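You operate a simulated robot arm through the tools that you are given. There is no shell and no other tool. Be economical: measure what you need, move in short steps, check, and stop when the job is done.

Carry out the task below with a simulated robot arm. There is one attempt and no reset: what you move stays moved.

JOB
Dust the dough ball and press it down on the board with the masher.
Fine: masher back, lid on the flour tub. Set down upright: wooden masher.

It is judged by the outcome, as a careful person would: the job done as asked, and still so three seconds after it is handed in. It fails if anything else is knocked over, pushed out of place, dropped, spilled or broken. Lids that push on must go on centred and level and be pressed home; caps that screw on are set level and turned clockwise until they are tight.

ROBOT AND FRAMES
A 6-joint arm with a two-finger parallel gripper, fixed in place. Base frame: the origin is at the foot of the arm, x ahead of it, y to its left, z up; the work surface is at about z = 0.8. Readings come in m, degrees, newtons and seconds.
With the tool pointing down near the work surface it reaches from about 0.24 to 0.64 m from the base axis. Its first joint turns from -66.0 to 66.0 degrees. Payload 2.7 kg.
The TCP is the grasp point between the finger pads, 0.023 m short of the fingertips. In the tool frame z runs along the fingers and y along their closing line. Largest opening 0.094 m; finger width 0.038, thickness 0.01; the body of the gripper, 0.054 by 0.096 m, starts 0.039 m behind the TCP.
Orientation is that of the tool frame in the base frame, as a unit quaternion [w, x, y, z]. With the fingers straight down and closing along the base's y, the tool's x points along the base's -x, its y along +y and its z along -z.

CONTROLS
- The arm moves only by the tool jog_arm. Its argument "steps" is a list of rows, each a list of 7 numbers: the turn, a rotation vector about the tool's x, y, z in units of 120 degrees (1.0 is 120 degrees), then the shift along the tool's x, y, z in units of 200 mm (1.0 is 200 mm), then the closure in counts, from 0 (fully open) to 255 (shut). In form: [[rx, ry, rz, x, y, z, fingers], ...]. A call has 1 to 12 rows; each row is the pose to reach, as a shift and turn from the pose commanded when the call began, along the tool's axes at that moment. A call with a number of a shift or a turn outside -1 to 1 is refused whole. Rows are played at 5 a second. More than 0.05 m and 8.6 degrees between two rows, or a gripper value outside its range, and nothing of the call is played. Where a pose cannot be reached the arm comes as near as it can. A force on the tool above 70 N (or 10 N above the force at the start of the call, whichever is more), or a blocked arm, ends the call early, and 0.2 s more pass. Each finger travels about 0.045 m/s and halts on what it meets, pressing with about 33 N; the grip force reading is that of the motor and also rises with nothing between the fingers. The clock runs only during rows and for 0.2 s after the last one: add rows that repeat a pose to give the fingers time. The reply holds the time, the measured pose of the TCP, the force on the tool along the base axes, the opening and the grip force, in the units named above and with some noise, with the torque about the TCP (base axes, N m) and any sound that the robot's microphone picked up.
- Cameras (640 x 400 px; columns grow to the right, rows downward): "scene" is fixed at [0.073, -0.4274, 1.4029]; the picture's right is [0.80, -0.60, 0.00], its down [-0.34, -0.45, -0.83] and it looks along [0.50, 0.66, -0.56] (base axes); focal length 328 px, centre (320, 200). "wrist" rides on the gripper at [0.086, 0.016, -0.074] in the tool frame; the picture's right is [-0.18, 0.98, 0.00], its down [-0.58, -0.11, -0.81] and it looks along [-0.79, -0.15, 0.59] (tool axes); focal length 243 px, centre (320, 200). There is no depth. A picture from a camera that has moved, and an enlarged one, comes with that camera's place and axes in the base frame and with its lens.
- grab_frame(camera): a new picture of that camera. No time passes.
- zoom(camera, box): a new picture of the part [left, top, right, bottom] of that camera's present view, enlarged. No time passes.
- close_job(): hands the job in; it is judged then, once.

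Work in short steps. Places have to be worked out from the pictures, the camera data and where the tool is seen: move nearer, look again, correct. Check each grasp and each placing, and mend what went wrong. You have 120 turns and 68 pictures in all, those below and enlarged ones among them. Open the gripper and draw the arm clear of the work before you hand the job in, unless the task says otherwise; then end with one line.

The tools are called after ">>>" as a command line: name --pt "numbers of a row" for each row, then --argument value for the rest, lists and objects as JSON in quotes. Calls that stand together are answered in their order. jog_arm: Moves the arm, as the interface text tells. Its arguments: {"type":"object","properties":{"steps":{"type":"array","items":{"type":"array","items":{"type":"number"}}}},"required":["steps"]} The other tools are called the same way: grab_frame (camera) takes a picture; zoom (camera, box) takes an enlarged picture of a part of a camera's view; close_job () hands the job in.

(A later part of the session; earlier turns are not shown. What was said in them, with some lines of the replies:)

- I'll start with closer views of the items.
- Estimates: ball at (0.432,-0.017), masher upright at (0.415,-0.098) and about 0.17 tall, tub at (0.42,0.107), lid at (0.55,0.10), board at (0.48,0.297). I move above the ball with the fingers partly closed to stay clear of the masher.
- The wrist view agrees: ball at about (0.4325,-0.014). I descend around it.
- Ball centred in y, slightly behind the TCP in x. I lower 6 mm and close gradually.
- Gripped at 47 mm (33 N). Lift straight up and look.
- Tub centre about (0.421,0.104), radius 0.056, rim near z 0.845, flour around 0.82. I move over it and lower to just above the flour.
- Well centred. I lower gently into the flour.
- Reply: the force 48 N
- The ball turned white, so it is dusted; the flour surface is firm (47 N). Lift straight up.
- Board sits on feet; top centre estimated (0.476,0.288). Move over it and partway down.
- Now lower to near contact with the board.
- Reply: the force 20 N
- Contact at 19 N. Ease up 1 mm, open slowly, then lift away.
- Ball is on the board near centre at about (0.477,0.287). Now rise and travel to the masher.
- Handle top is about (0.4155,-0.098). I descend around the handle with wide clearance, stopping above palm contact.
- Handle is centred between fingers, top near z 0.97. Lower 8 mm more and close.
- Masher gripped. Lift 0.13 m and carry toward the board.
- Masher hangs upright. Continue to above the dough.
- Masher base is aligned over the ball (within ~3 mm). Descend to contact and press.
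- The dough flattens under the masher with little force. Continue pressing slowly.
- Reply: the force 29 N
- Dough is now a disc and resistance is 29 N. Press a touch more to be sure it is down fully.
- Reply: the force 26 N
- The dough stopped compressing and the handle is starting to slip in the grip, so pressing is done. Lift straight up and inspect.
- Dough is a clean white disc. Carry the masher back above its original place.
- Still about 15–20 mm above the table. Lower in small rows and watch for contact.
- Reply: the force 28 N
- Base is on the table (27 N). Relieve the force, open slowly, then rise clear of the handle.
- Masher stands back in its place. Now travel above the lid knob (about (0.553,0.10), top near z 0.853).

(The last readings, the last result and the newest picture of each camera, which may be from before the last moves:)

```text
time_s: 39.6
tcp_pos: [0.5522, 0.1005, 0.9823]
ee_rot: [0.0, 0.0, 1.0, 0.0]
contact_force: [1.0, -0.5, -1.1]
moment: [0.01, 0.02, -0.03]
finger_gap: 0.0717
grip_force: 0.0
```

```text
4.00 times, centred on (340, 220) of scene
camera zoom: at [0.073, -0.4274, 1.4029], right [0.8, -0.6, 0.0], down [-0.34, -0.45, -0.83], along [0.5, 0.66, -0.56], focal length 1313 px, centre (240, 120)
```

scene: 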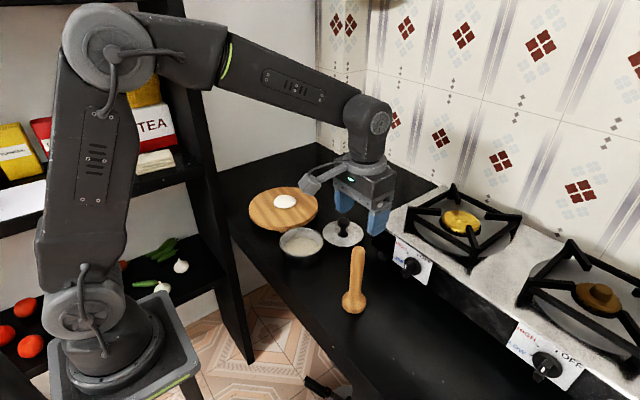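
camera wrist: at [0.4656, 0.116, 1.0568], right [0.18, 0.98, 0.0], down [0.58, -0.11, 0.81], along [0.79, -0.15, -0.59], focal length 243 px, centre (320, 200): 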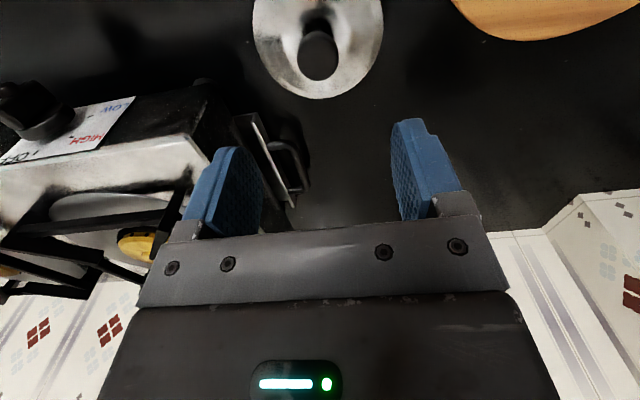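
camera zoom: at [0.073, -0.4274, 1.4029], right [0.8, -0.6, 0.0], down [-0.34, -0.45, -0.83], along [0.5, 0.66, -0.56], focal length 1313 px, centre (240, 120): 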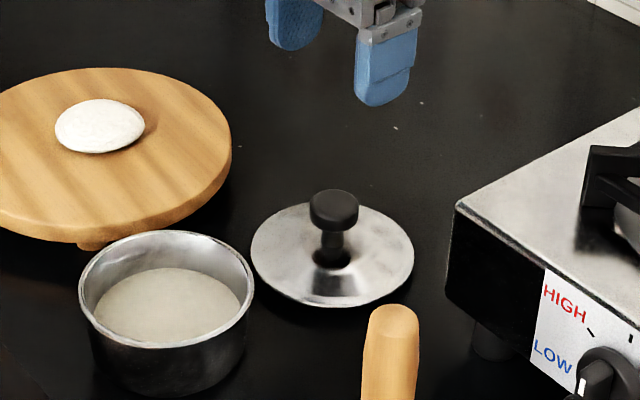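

Knob at (0.553,0.0995). Descend to grip its head.

>>> jog_arm --pt "0 0 0 0 -0.005 0.2 70" --pt "0 0 0 0 -0.005 0.4 70" --pt "0 0 0 0 -0.005 0.55 70" --pt "0 0 0 0 -0.005 0.65 70" --pt "0 0 0 0 -0.005 0.65 70"

>>> grab_frame --camera "wrist"

>>> zoom --camera "scene" --box '[290, 190, 400, 270]'

```text
time_s: 40.8
tcp_pos: [0.5533, 0.1003, 0.8499]
ee_rot: [0.001, 0.0, 1.0, -0.001]
contact_force: [-0.4, 0.2, -0.2]
moment: [-0.01, -0.02, 0.01]
finger_gap: 0.0682
grip_force: 0.1
```

```text
26 pictures are left
camera wrist: at [0.4658, 0.1155, 0.9245], right [0.18, 0.98, 0.0], down [0.58, -0.11, 0.81], along [0.79, -0.15, -0.59], focal length 243 px, centre (320, 200)
```

wrist: 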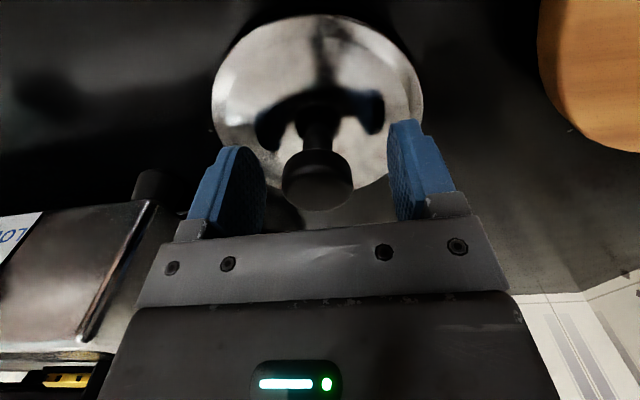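

```text
5.00 times, centred on (345, 230) of scene
camera zoom: at [0.073, -0.4274, 1.4029], right [0.8, -0.6, 0.0], down [-0.34, -0.45, -0.83], along [0.5, 0.66, -0.56], focal length 1642 px, centre (195, 50)
```

zoom: 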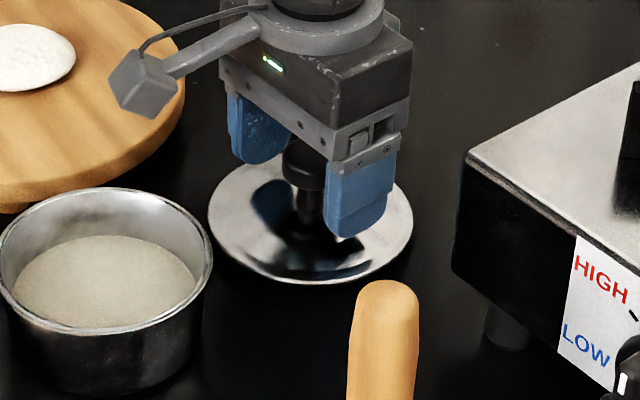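

Knob head is between the pads at z≈0.847. Lower 3 mm and close.

>>> jog_arm --pt "0 0 0 0 -0.008 0.015 70" --pt "0 0 0 0 -0.008 0.015 120" --pt "0 0 0 0 -0.008 0.015 170" --pt "0 0 0 0 -0.008 0.015 195" --pt "0 0 0 0 -0.008 0.015 195" --pt "0 0 0 0 -0.008 0.015 195"

>>> jog_arm --pt "0 0 0 0 0 -0.08 195" --pt "0 0 0 0 0 -0.2 195" --pt "0 0 0 0 0 -0.4 195" --pt "0 0 0 0 0 -0.4 195"

>>> grab_frame --camera "wrist"

>>> zoom --camera "scene" --box '[260, 160, 400, 270]'

```text
time_s: 42.2
tcp_pos: [0.5519, 0.0978, 0.8468]
ee_rot: [0.001, 0.0, 1.0, 0.0]
contact_force: [0.9, 0.0, -0.5]
moment: [0.04, -0.01, 0.03]
finger_gap: 0.0329
grip_force: 33.1
```

```text
time_s: 43.2
tcp_pos: [0.5518, 0.0984, 0.9296]
ee_rot: [0.0, 0.0, 1.0, 0.0]
contact_force: [-0.6, -0.9, -0.3]
moment: [0.01, 0.03, -0.01]
finger_gap: 0.0328
grip_force: 32.6
```

```text
24 pictures are left
camera wrist: at [0.4652, 0.1149, 1.0035], right [0.18, 0.98, 0.0], down [0.58, -0.11, 0.81], along [0.79, -0.15, -0.59], focal length 243 px, centre (320, 200)
```

wrist: 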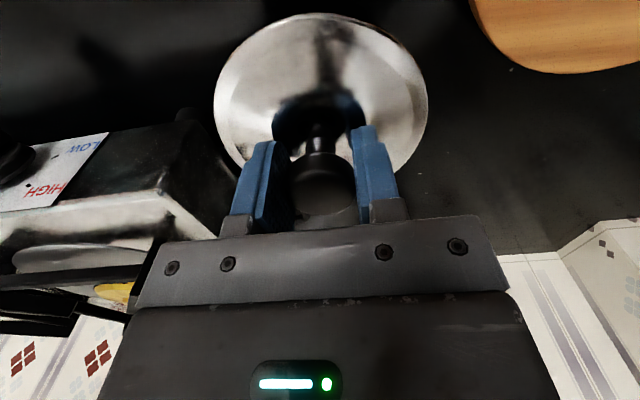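

```text
3.64 times, centred on (330, 215) of scene
camera zoom: at [0.0731, -0.4274, 1.4029], right [0.8, -0.6, 0.0], down [-0.34, -0.45, -0.83], along [0.5, 0.66, -0.56], focal length 1194 px, centre (284, 146)
```

zoom: 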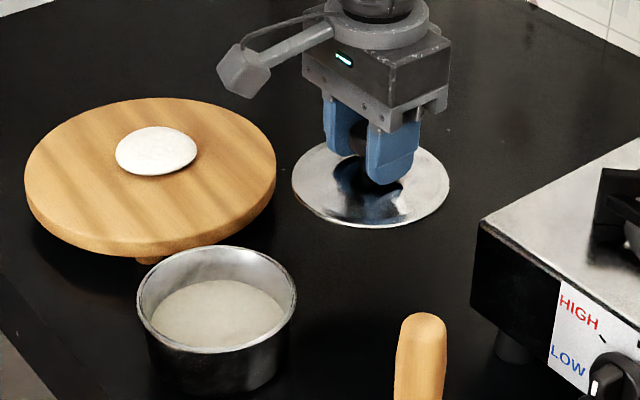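

Lid held level. Carry it over the tub, hover and compare.

>>> jog_arm --pt "0 0 0 0.15 0.01 -0.05 195" --pt "0 0 0 0.35 0.02 -0.05 195" --pt "0 0 0 0.55 0.03 -0.05 195" --pt "0 0 0 0.66 0.03 -0.05 195" --pt "0 0 0 0.66 0.03 0.04 195" --pt "0 0 0 0.66 0.03 0.08 195" --pt "0 0 0 0.66 0.03 0.08 195"

>>> grab_frame --camera "wrist"

>>> zoom --camera "scene" --box '[250, 190, 360, 280]'

```text
time_s: 44.8
tcp_pos: [0.4217, 0.1036, 0.9112]
ee_rot: [0.0, -0.001, 1.0, 0.0]
contact_force: [-0.1, 0.4, -0.1]
moment: [-0.04, 0.01, 0.0]
finger_gap: 0.0327
grip_force: 33.7
```

```text
22 pictures are left
camera wrist: at [0.3344, 0.1192, 0.9859], right [0.18, 0.98, 0.0], down [0.58, -0.11, 0.81], along [0.79, -0.15, -0.59], focal length 243 px, centre (320, 200)
```

wrist: 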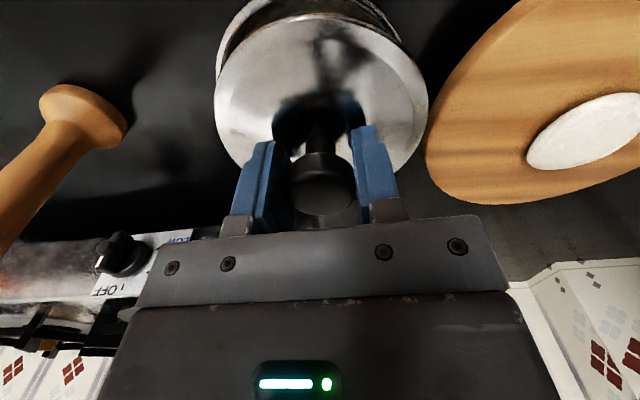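

```text
4.44 times, centred on (305, 235) of scene
camera zoom: at [0.0731, -0.4274, 1.4029], right [0.8, -0.6, 0.0], down [-0.34, -0.45, -0.83], along [0.5, 0.66, -0.56], focal length 1459 px, centre (387, 44)
```

zoom: 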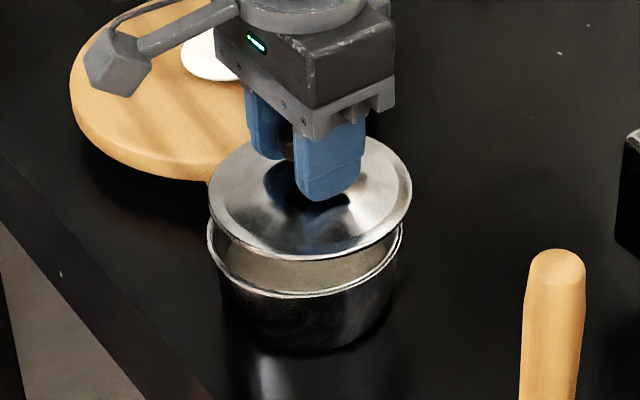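

Lid is a few mm off relative to the tub. Zoom in to measure the offset better.

>>> zoom --camera "wrist" --box '[190, 0, 450, 160]'

>>> zoom --camera "scene" --box '[280, 210, 360, 260]'

```text
2.46 times, centred on (320, 80) of wrist
camera zoom: at [0.3344, 0.1192, 0.9859], right [0.18, 0.98, 0.0], down [0.58, -0.11, 0.81], along [0.79, -0.15, -0.59], focal length 597 px, centre (320, 495)
```

zoom: 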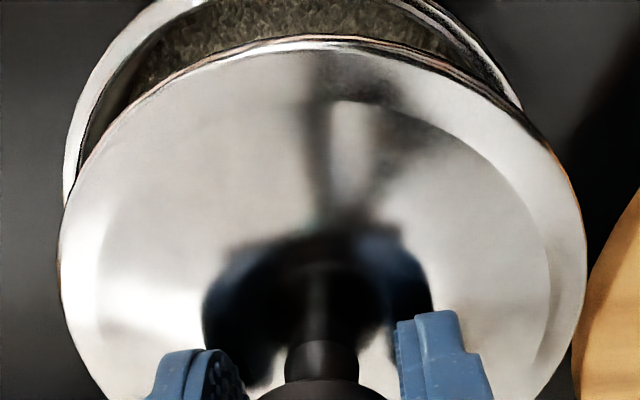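

```text
8.00 times, centred on (320, 235) of scene
camera zoom: at [0.0731, -0.4274, 1.4029], right [0.8, -0.6, 0.0], down [-0.34, -0.45, -0.83], along [0.5, 0.66, -0.56], focal length 2627 px, centre (320, -80)
```

zoom: 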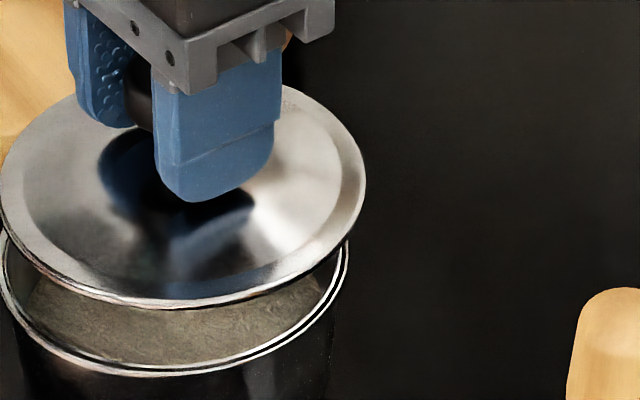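

Both views agree the lid must shift about 7 mm in -x and 5 mm in -y. Correct, lower 10 mm, and look again.

>>> jog_arm --pt "0 0 0 0.033 -0.026 0 195" --pt "0 0 0 0.033 -0.026 0.04 195" --pt "0 0 0 0.033 -0.026 0.05 195" --pt "0 0 0 0.033 -0.026 0.05 195"

>>> zoom --camera "wrist" --box '[190, 0, 450, 160]'

>>> zoom --camera "scene" --box '[265, 210, 345, 260]'

```text
time_s: 45.8
tcp_pos: [0.4143, 0.0977, 0.901]
ee_rot: [0.0, 0.0, 1.0, 0.0]
contact_force: [-0.3, -0.3, -0.4]
moment: [-0.01, 0.02, 0.03]
finger_gap: 0.033
grip_force: 33.2
```

```text
2.46 times, centred on (320, 80) of wrist
camera zoom: at [0.3268, 0.1142, 0.9759], right [0.18, 0.98, 0.0], down [0.58, -0.11, 0.81], along [0.79, -0.15, -0.59], focal length 597 px, centre (320, 495)
```

zoom: 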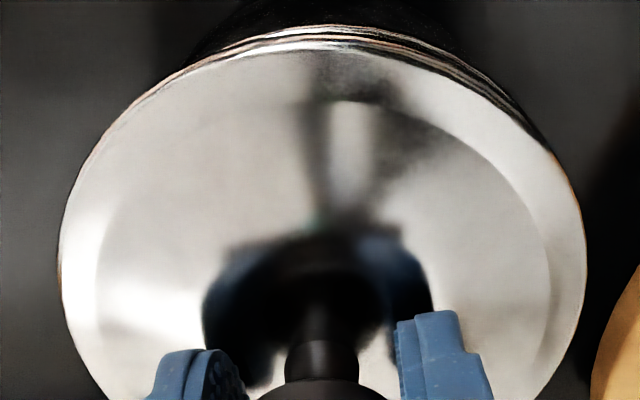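

```text
8.00 times, centred on (305, 235) of scene
camera zoom: at [0.0731, -0.4274, 1.4029], right [0.8, -0.6, 0.0], down [-0.34, -0.45, -0.83], along [0.5, 0.66, -0.56], focal length 2627 px, centre (440, -80)
```

zoom: 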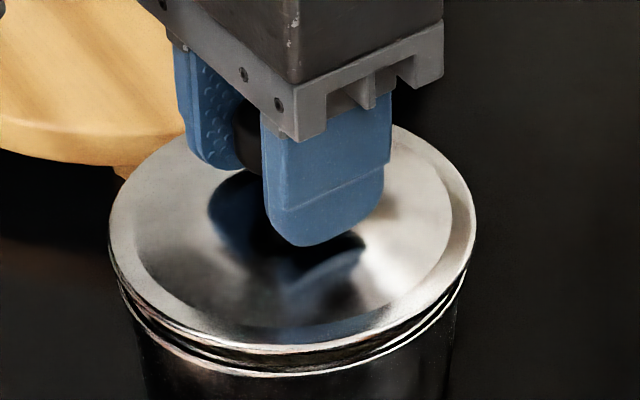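

Now the lid looks concentric with the rim within about 1 mm, ~9 mm above. Lower slowly until contact.

>>> jog_arm --pt "0 0 0 0 0 0.02 195" --pt "0 0 0 0 0 0.035 195" --pt "0 0 0 0 0 0.045 195" --pt "0 0 0 0 0 0.055 195" --pt "0 0 0 0 0 0.055 195"

>>> zoom --camera "scene" --box '[265, 210, 345, 260]'

```text
time_s: 47.0
tcp_pos: [0.4139, 0.0999, 0.89]
ee_rot: [0.002, 0.0, 1.0, 0.0]
contact_force: [-6.9, 0.0, 21.5]
moment: [-0.19, 0.18, -0.01]
finger_gap: 0.0328
grip_force: 33.1
```

```text
8.00 times, centred on (305, 235) of scene
camera zoom: at [0.0726, -0.4275, 1.403], right [0.8, -0.6, 0.0], down [-0.34, -0.45, -0.83], along [0.5, 0.66, -0.56], focal length 2627 px, centre (440, -80)
```

zoom: 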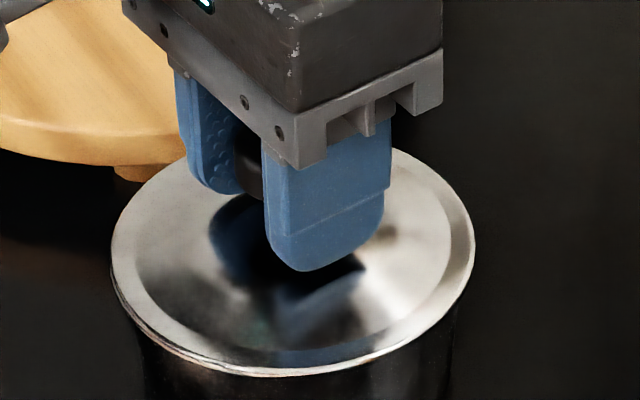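

Contact at 21 N and the lid sits on the rim evenly. Press further to drive it home.

>>> jog_arm --pt "0 0 0 0 0 0.01 195" --pt "0 0 0 0 0 0.02 195" --pt "0 0 0 0 0 0.03 195" --pt "0 0 0 0 0 0.03 195"

>>> zoom --camera "scene" --box '[265, 210, 345, 260]'

>>> zoom --camera "wrist" --box '[190, 0, 450, 160]'

```text
time_s: 48.0
tcp_pos: [0.4149, 0.0996, 0.8883]
ee_rot: [0.004, -0.001, 1.0, 0.002]
contact_force: [-11.4, 5.0, 53.7]
moment: [-0.44, 0.49, 0.04]
finger_gap: 0.0326
grip_force: 33.2
```

```text
8.00 times, centred on (305, 235) of scene
camera zoom: at [0.0721, -0.4275, 1.403], right [0.8, -0.6, 0.0], down [-0.34, -0.45, -0.83], along [0.5, 0.66, -0.56], focal length 2627 px, centre (440, -80)
```

zoom: 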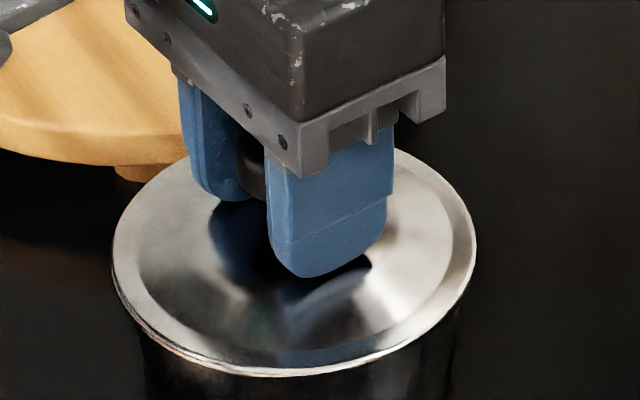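

```text
2.46 times, centred on (320, 80) of wrist
camera zoom: at [0.3268, 0.1144, 0.962], right [0.18, 0.98, 0.0], down [0.57, -0.11, 0.81], along [0.8, -0.15, -0.59], focal length 597 px, centre (320, 495)
```

zoom: 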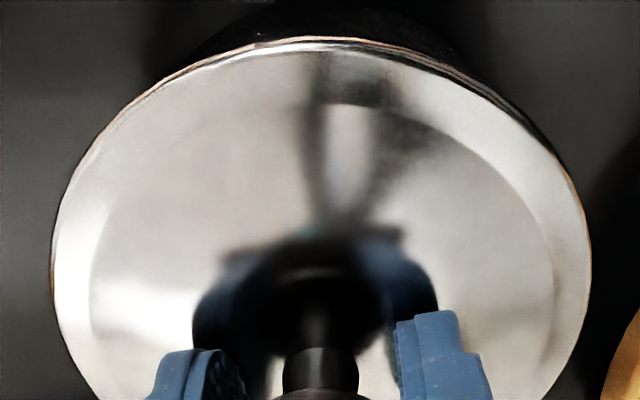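

54 N and it no longer moves. Unload, release the knob, rise and inspect.

>>> jog_arm --pt "0 0 0 0 0 -0.025 195" --pt "0 0 0 0 0 -0.028 170" --pt "0 0 0 0 0 -0.028 130" --pt "0 0 0 0 0 -0.028 80" --pt "0 0 0 0 0 -0.028 70" --pt "0 0 0 0 0 -0.028 70" --pt "0 0 0 0 0 -0.15 70" --pt "0 0 0 0 0 -0.35 70" --pt "0 0 0 0 0 -0.5 70" --pt "0 0 0 0 0 -0.5 70"

>>> zoom --camera "scene" --box '[265, 205, 345, 265]'

>>> zoom --camera "wrist" --box '[200, 0, 440, 150]'

```text
time_s: 50.2
tcp_pos: [0.4138, 0.0986, 0.9835]
ee_rot: [0.0, -0.001, 1.0, 0.0]
contact_force: [-0.3, 0.5, 0.3]
moment: [-0.04, 0.02, -0.03]
finger_gap: 0.0683
grip_force: 0.0
```

```text
6.67 times, centred on (305, 235) of scene
camera zoom: at [0.073, -0.4275, 1.4029], right [0.8, -0.6, 0.0], down [-0.34, -0.45, -0.83], along [0.5, 0.66, -0.56], focal length 2189 px, centre (420, -33)
```

zoom: 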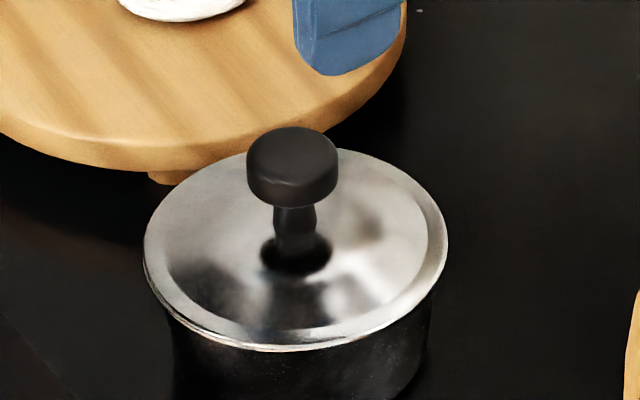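

```text
2.67 times, centred on (320, 75) of wrist
camera zoom: at [0.327, 0.1148, 1.0594], right [0.18, 0.98, 0.0], down [0.58, -0.11, 0.81], along [0.79, -0.15, -0.59], focal length 647 px, centre (320, 533)
```

zoom: 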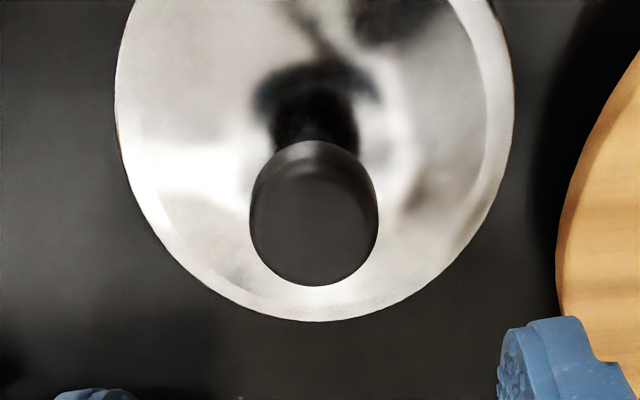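

There may be a slight gap at the left front. Zoom closely.

>>> zoom --camera "scene" --box '[280, 230, 325, 258]'

```text
14.22 times, centred on (302, 244) of scene
camera zoom: at [0.073, -0.4275, 1.4029], right [0.8, -0.6, 0.0], down [-0.34, -0.45, -0.83], along [0.5, 0.66, -0.56], focal length 4670 px, centre (569, -426)
```

zoom: 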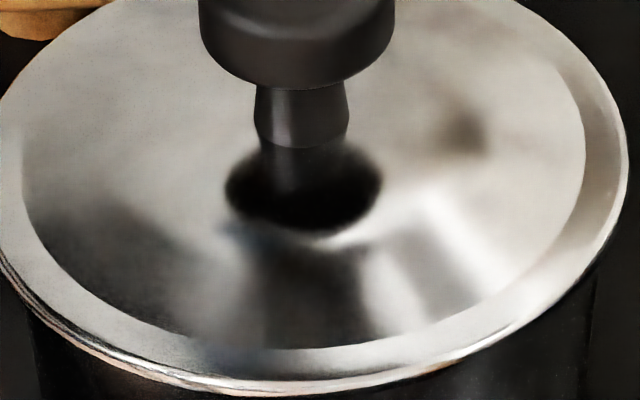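

Lid appears nearly flush; I'll press it home squarely with closed fingertips on the knob top.

>>> jog_arm --pt "0 0 0 0.005 0 0 150" --pt "0 0 0 0.005 0 0 255" --pt "0 0 0 0.005 0 0 255" --pt "0 0 0 0.005 0 0 255" --pt "0 0 0 0.005 0 0.1 255" --pt "0 0 0 0.005 0 0.2 255" --pt "0 0 0 0.005 0 0.27 255" --pt "0 0 0 0.005 0 0.3 255" --pt "0 0 0 0.005 0 0.3 255"

>>> zoom --camera "scene" --box '[265, 195, 345, 265]'

```text
time_s: 52.2
tcp_pos: [0.4118, 0.0975, 0.9226]
ee_rot: [0.0, 0.0, 1.0, -0.001]
contact_force: [0.5, -0.1, -0.6]
moment: [0.01, 0.0, 0.0]
finger_gap: 0.0
grip_force: 32.6
```

```text
5.71 times, centred on (305, 230) of scene
camera zoom: at [0.073, -0.4274, 1.4029], right [0.8, -0.6, 0.0], down [-0.34, -0.45, -0.83], along [0.5, 0.66, -0.56], focal length 1876 px, centre (406, 29)
```

zoom: 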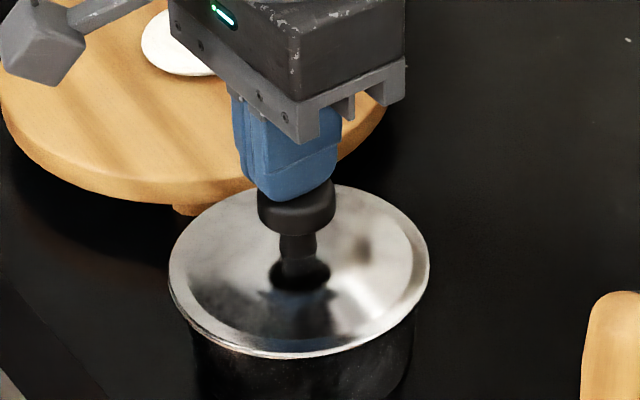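

Fingertips are just above the knob, centred. Press down gradually.

>>> jog_arm --pt "0 0 0 0 0 0.02 255" --pt "0 0 0 0 0 0.03 255" --pt "0 0 0 0 0 0.04 255" --pt "0 0 0 0 0 0.05 255" --pt "0 0 0 0 0 0.05 255"

```text
time_s: 53.0
tcp_pos: [0.4137, 0.0995, 0.9222]
ee_rot: [0.003, -0.001, 1.0, 0.001]
contact_force: [-2.2, -0.1, 10.1]
moment: [-0.04, 0.15, -0.01]
finger_gap: 0.0002
grip_force: 32.9
stopped in row 3: the force on the tool passed its limit at 73 N (the readings are from after the stop); the commanded pose is now the measured one
```

It pressed with 73 N and held. Rise and inspect the seating.

>>> jog_arm --pt "0 0 0 0 0 -0.1 255" --pt "0 0 0 0 0 -0.3 255" --pt "0 0 0 0 0 -0.5 255" --pt "0 0 0 0 0 -0.5 255"

>>> zoom --camera "scene" --box '[280, 225, 325, 260]'

>>> grab_frame --camera "wrist"

```text
time_s: 54.0
tcp_pos: [0.4136, 0.099, 1.0231]
ee_rot: [0.003, -0.001, 1.0, 0.001]
contact_force: [0.1, 0.0, -0.5]
moment: [0.0, -0.01, 0.01]
finger_gap: 0.0
grip_force: 32.7
```

```text
11.43 times, centred on (302, 242) of scene
camera zoom: at [0.073, -0.4275, 1.4029], right [0.8, -0.6, 0.0], down [-0.34, -0.45, -0.83], along [0.5, 0.66, -0.56], focal length 3753 px, centre (520, -286)
```

zoom: 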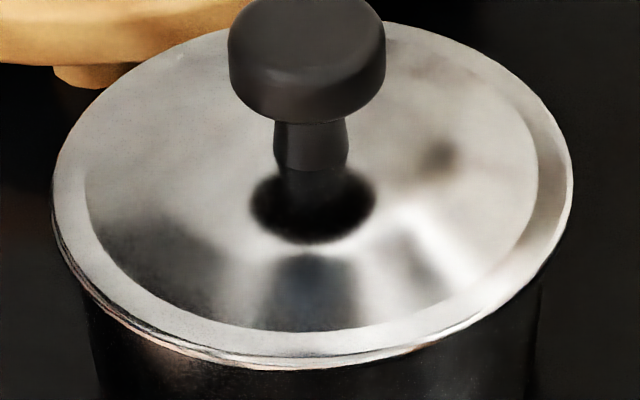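

```text
8 pictures are left
camera wrist: at [0.3255, 0.1148, 1.0974], right [0.18, 0.98, 0.0], down [0.58, -0.11, 0.81], along [0.8, -0.15, -0.59], focal length 243 px, centre (320, 200)
```

wrist: 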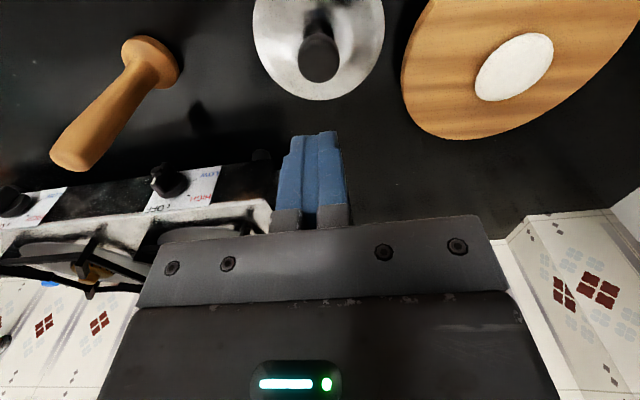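

Geometry agrees with full seating: flange met the rim at the expected TCP height, lid centred and level. Now open the gripper, retreat up and take a final look.

>>> jog_arm --pt "0 0 0 0.05 0 -0.2 100" --pt "0 0 0 0.1 0 -0.4 0" --pt "0 0 0 0.15 0 -0.6 0" --pt "0 0 0 0.15 0 -0.8 0" --pt "0 0 0 0.15 0 -0.8 0" --pt "0 0 0 0.15 0 -0.8 0"

>>> grab_frame --camera "scene"

>>> zoom --camera "scene" --box '[240, 170, 400, 330]'

```text
time_s: 55.4
tcp_pos: [0.3828, 0.0994, 1.1803]
ee_rot: [0.002, -0.001, 1.0, 0.001]
contact_force: [-0.2, 0.5, 0.1]
moment: [0.04, -0.02, -0.02]
finger_gap: 0.0939
grip_force: 0.1
```

```text
7 pictures are left
```

scene: 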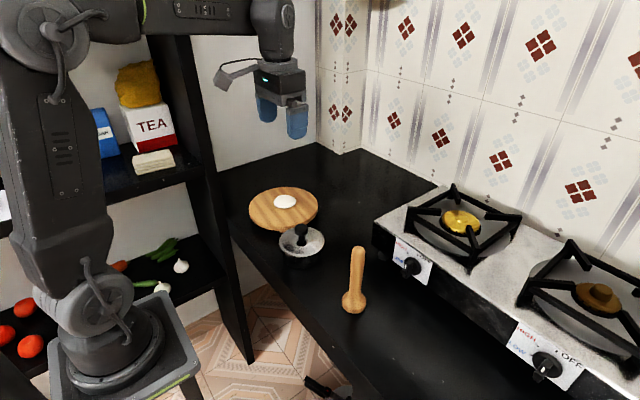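

```text
2.50 times, centred on (320, 250) of scene
camera zoom: at [0.073, -0.4274, 1.4029], right [0.8, -0.6, 0.0], down [-0.34, -0.45, -0.83], along [0.5, 0.66, -0.56], focal length 821 px, centre (320, 75)
```

zoom: 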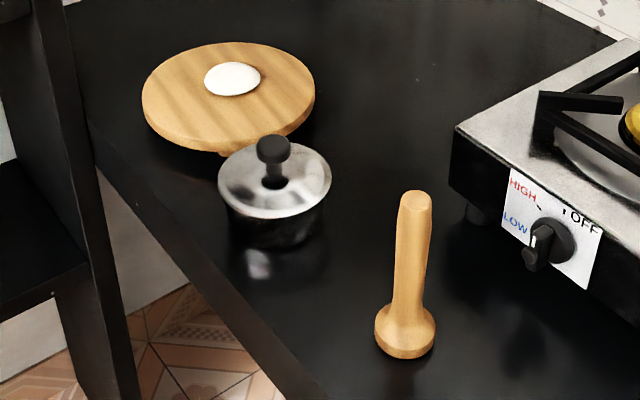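

Everything is in its place: dough dusted and flattened on the board, masher upright at home, lid on the tub, arm clear. Handing in.

>>> close_job

```text
The job is handed in.
```

The dough ball is dusted with flour and pressed into a disc on the board, the masher is upright back in its place, and the lid is on the flour tub and pressed down. The lid looked centred and level, but I heard no click and saw a faint line under its left front edge.
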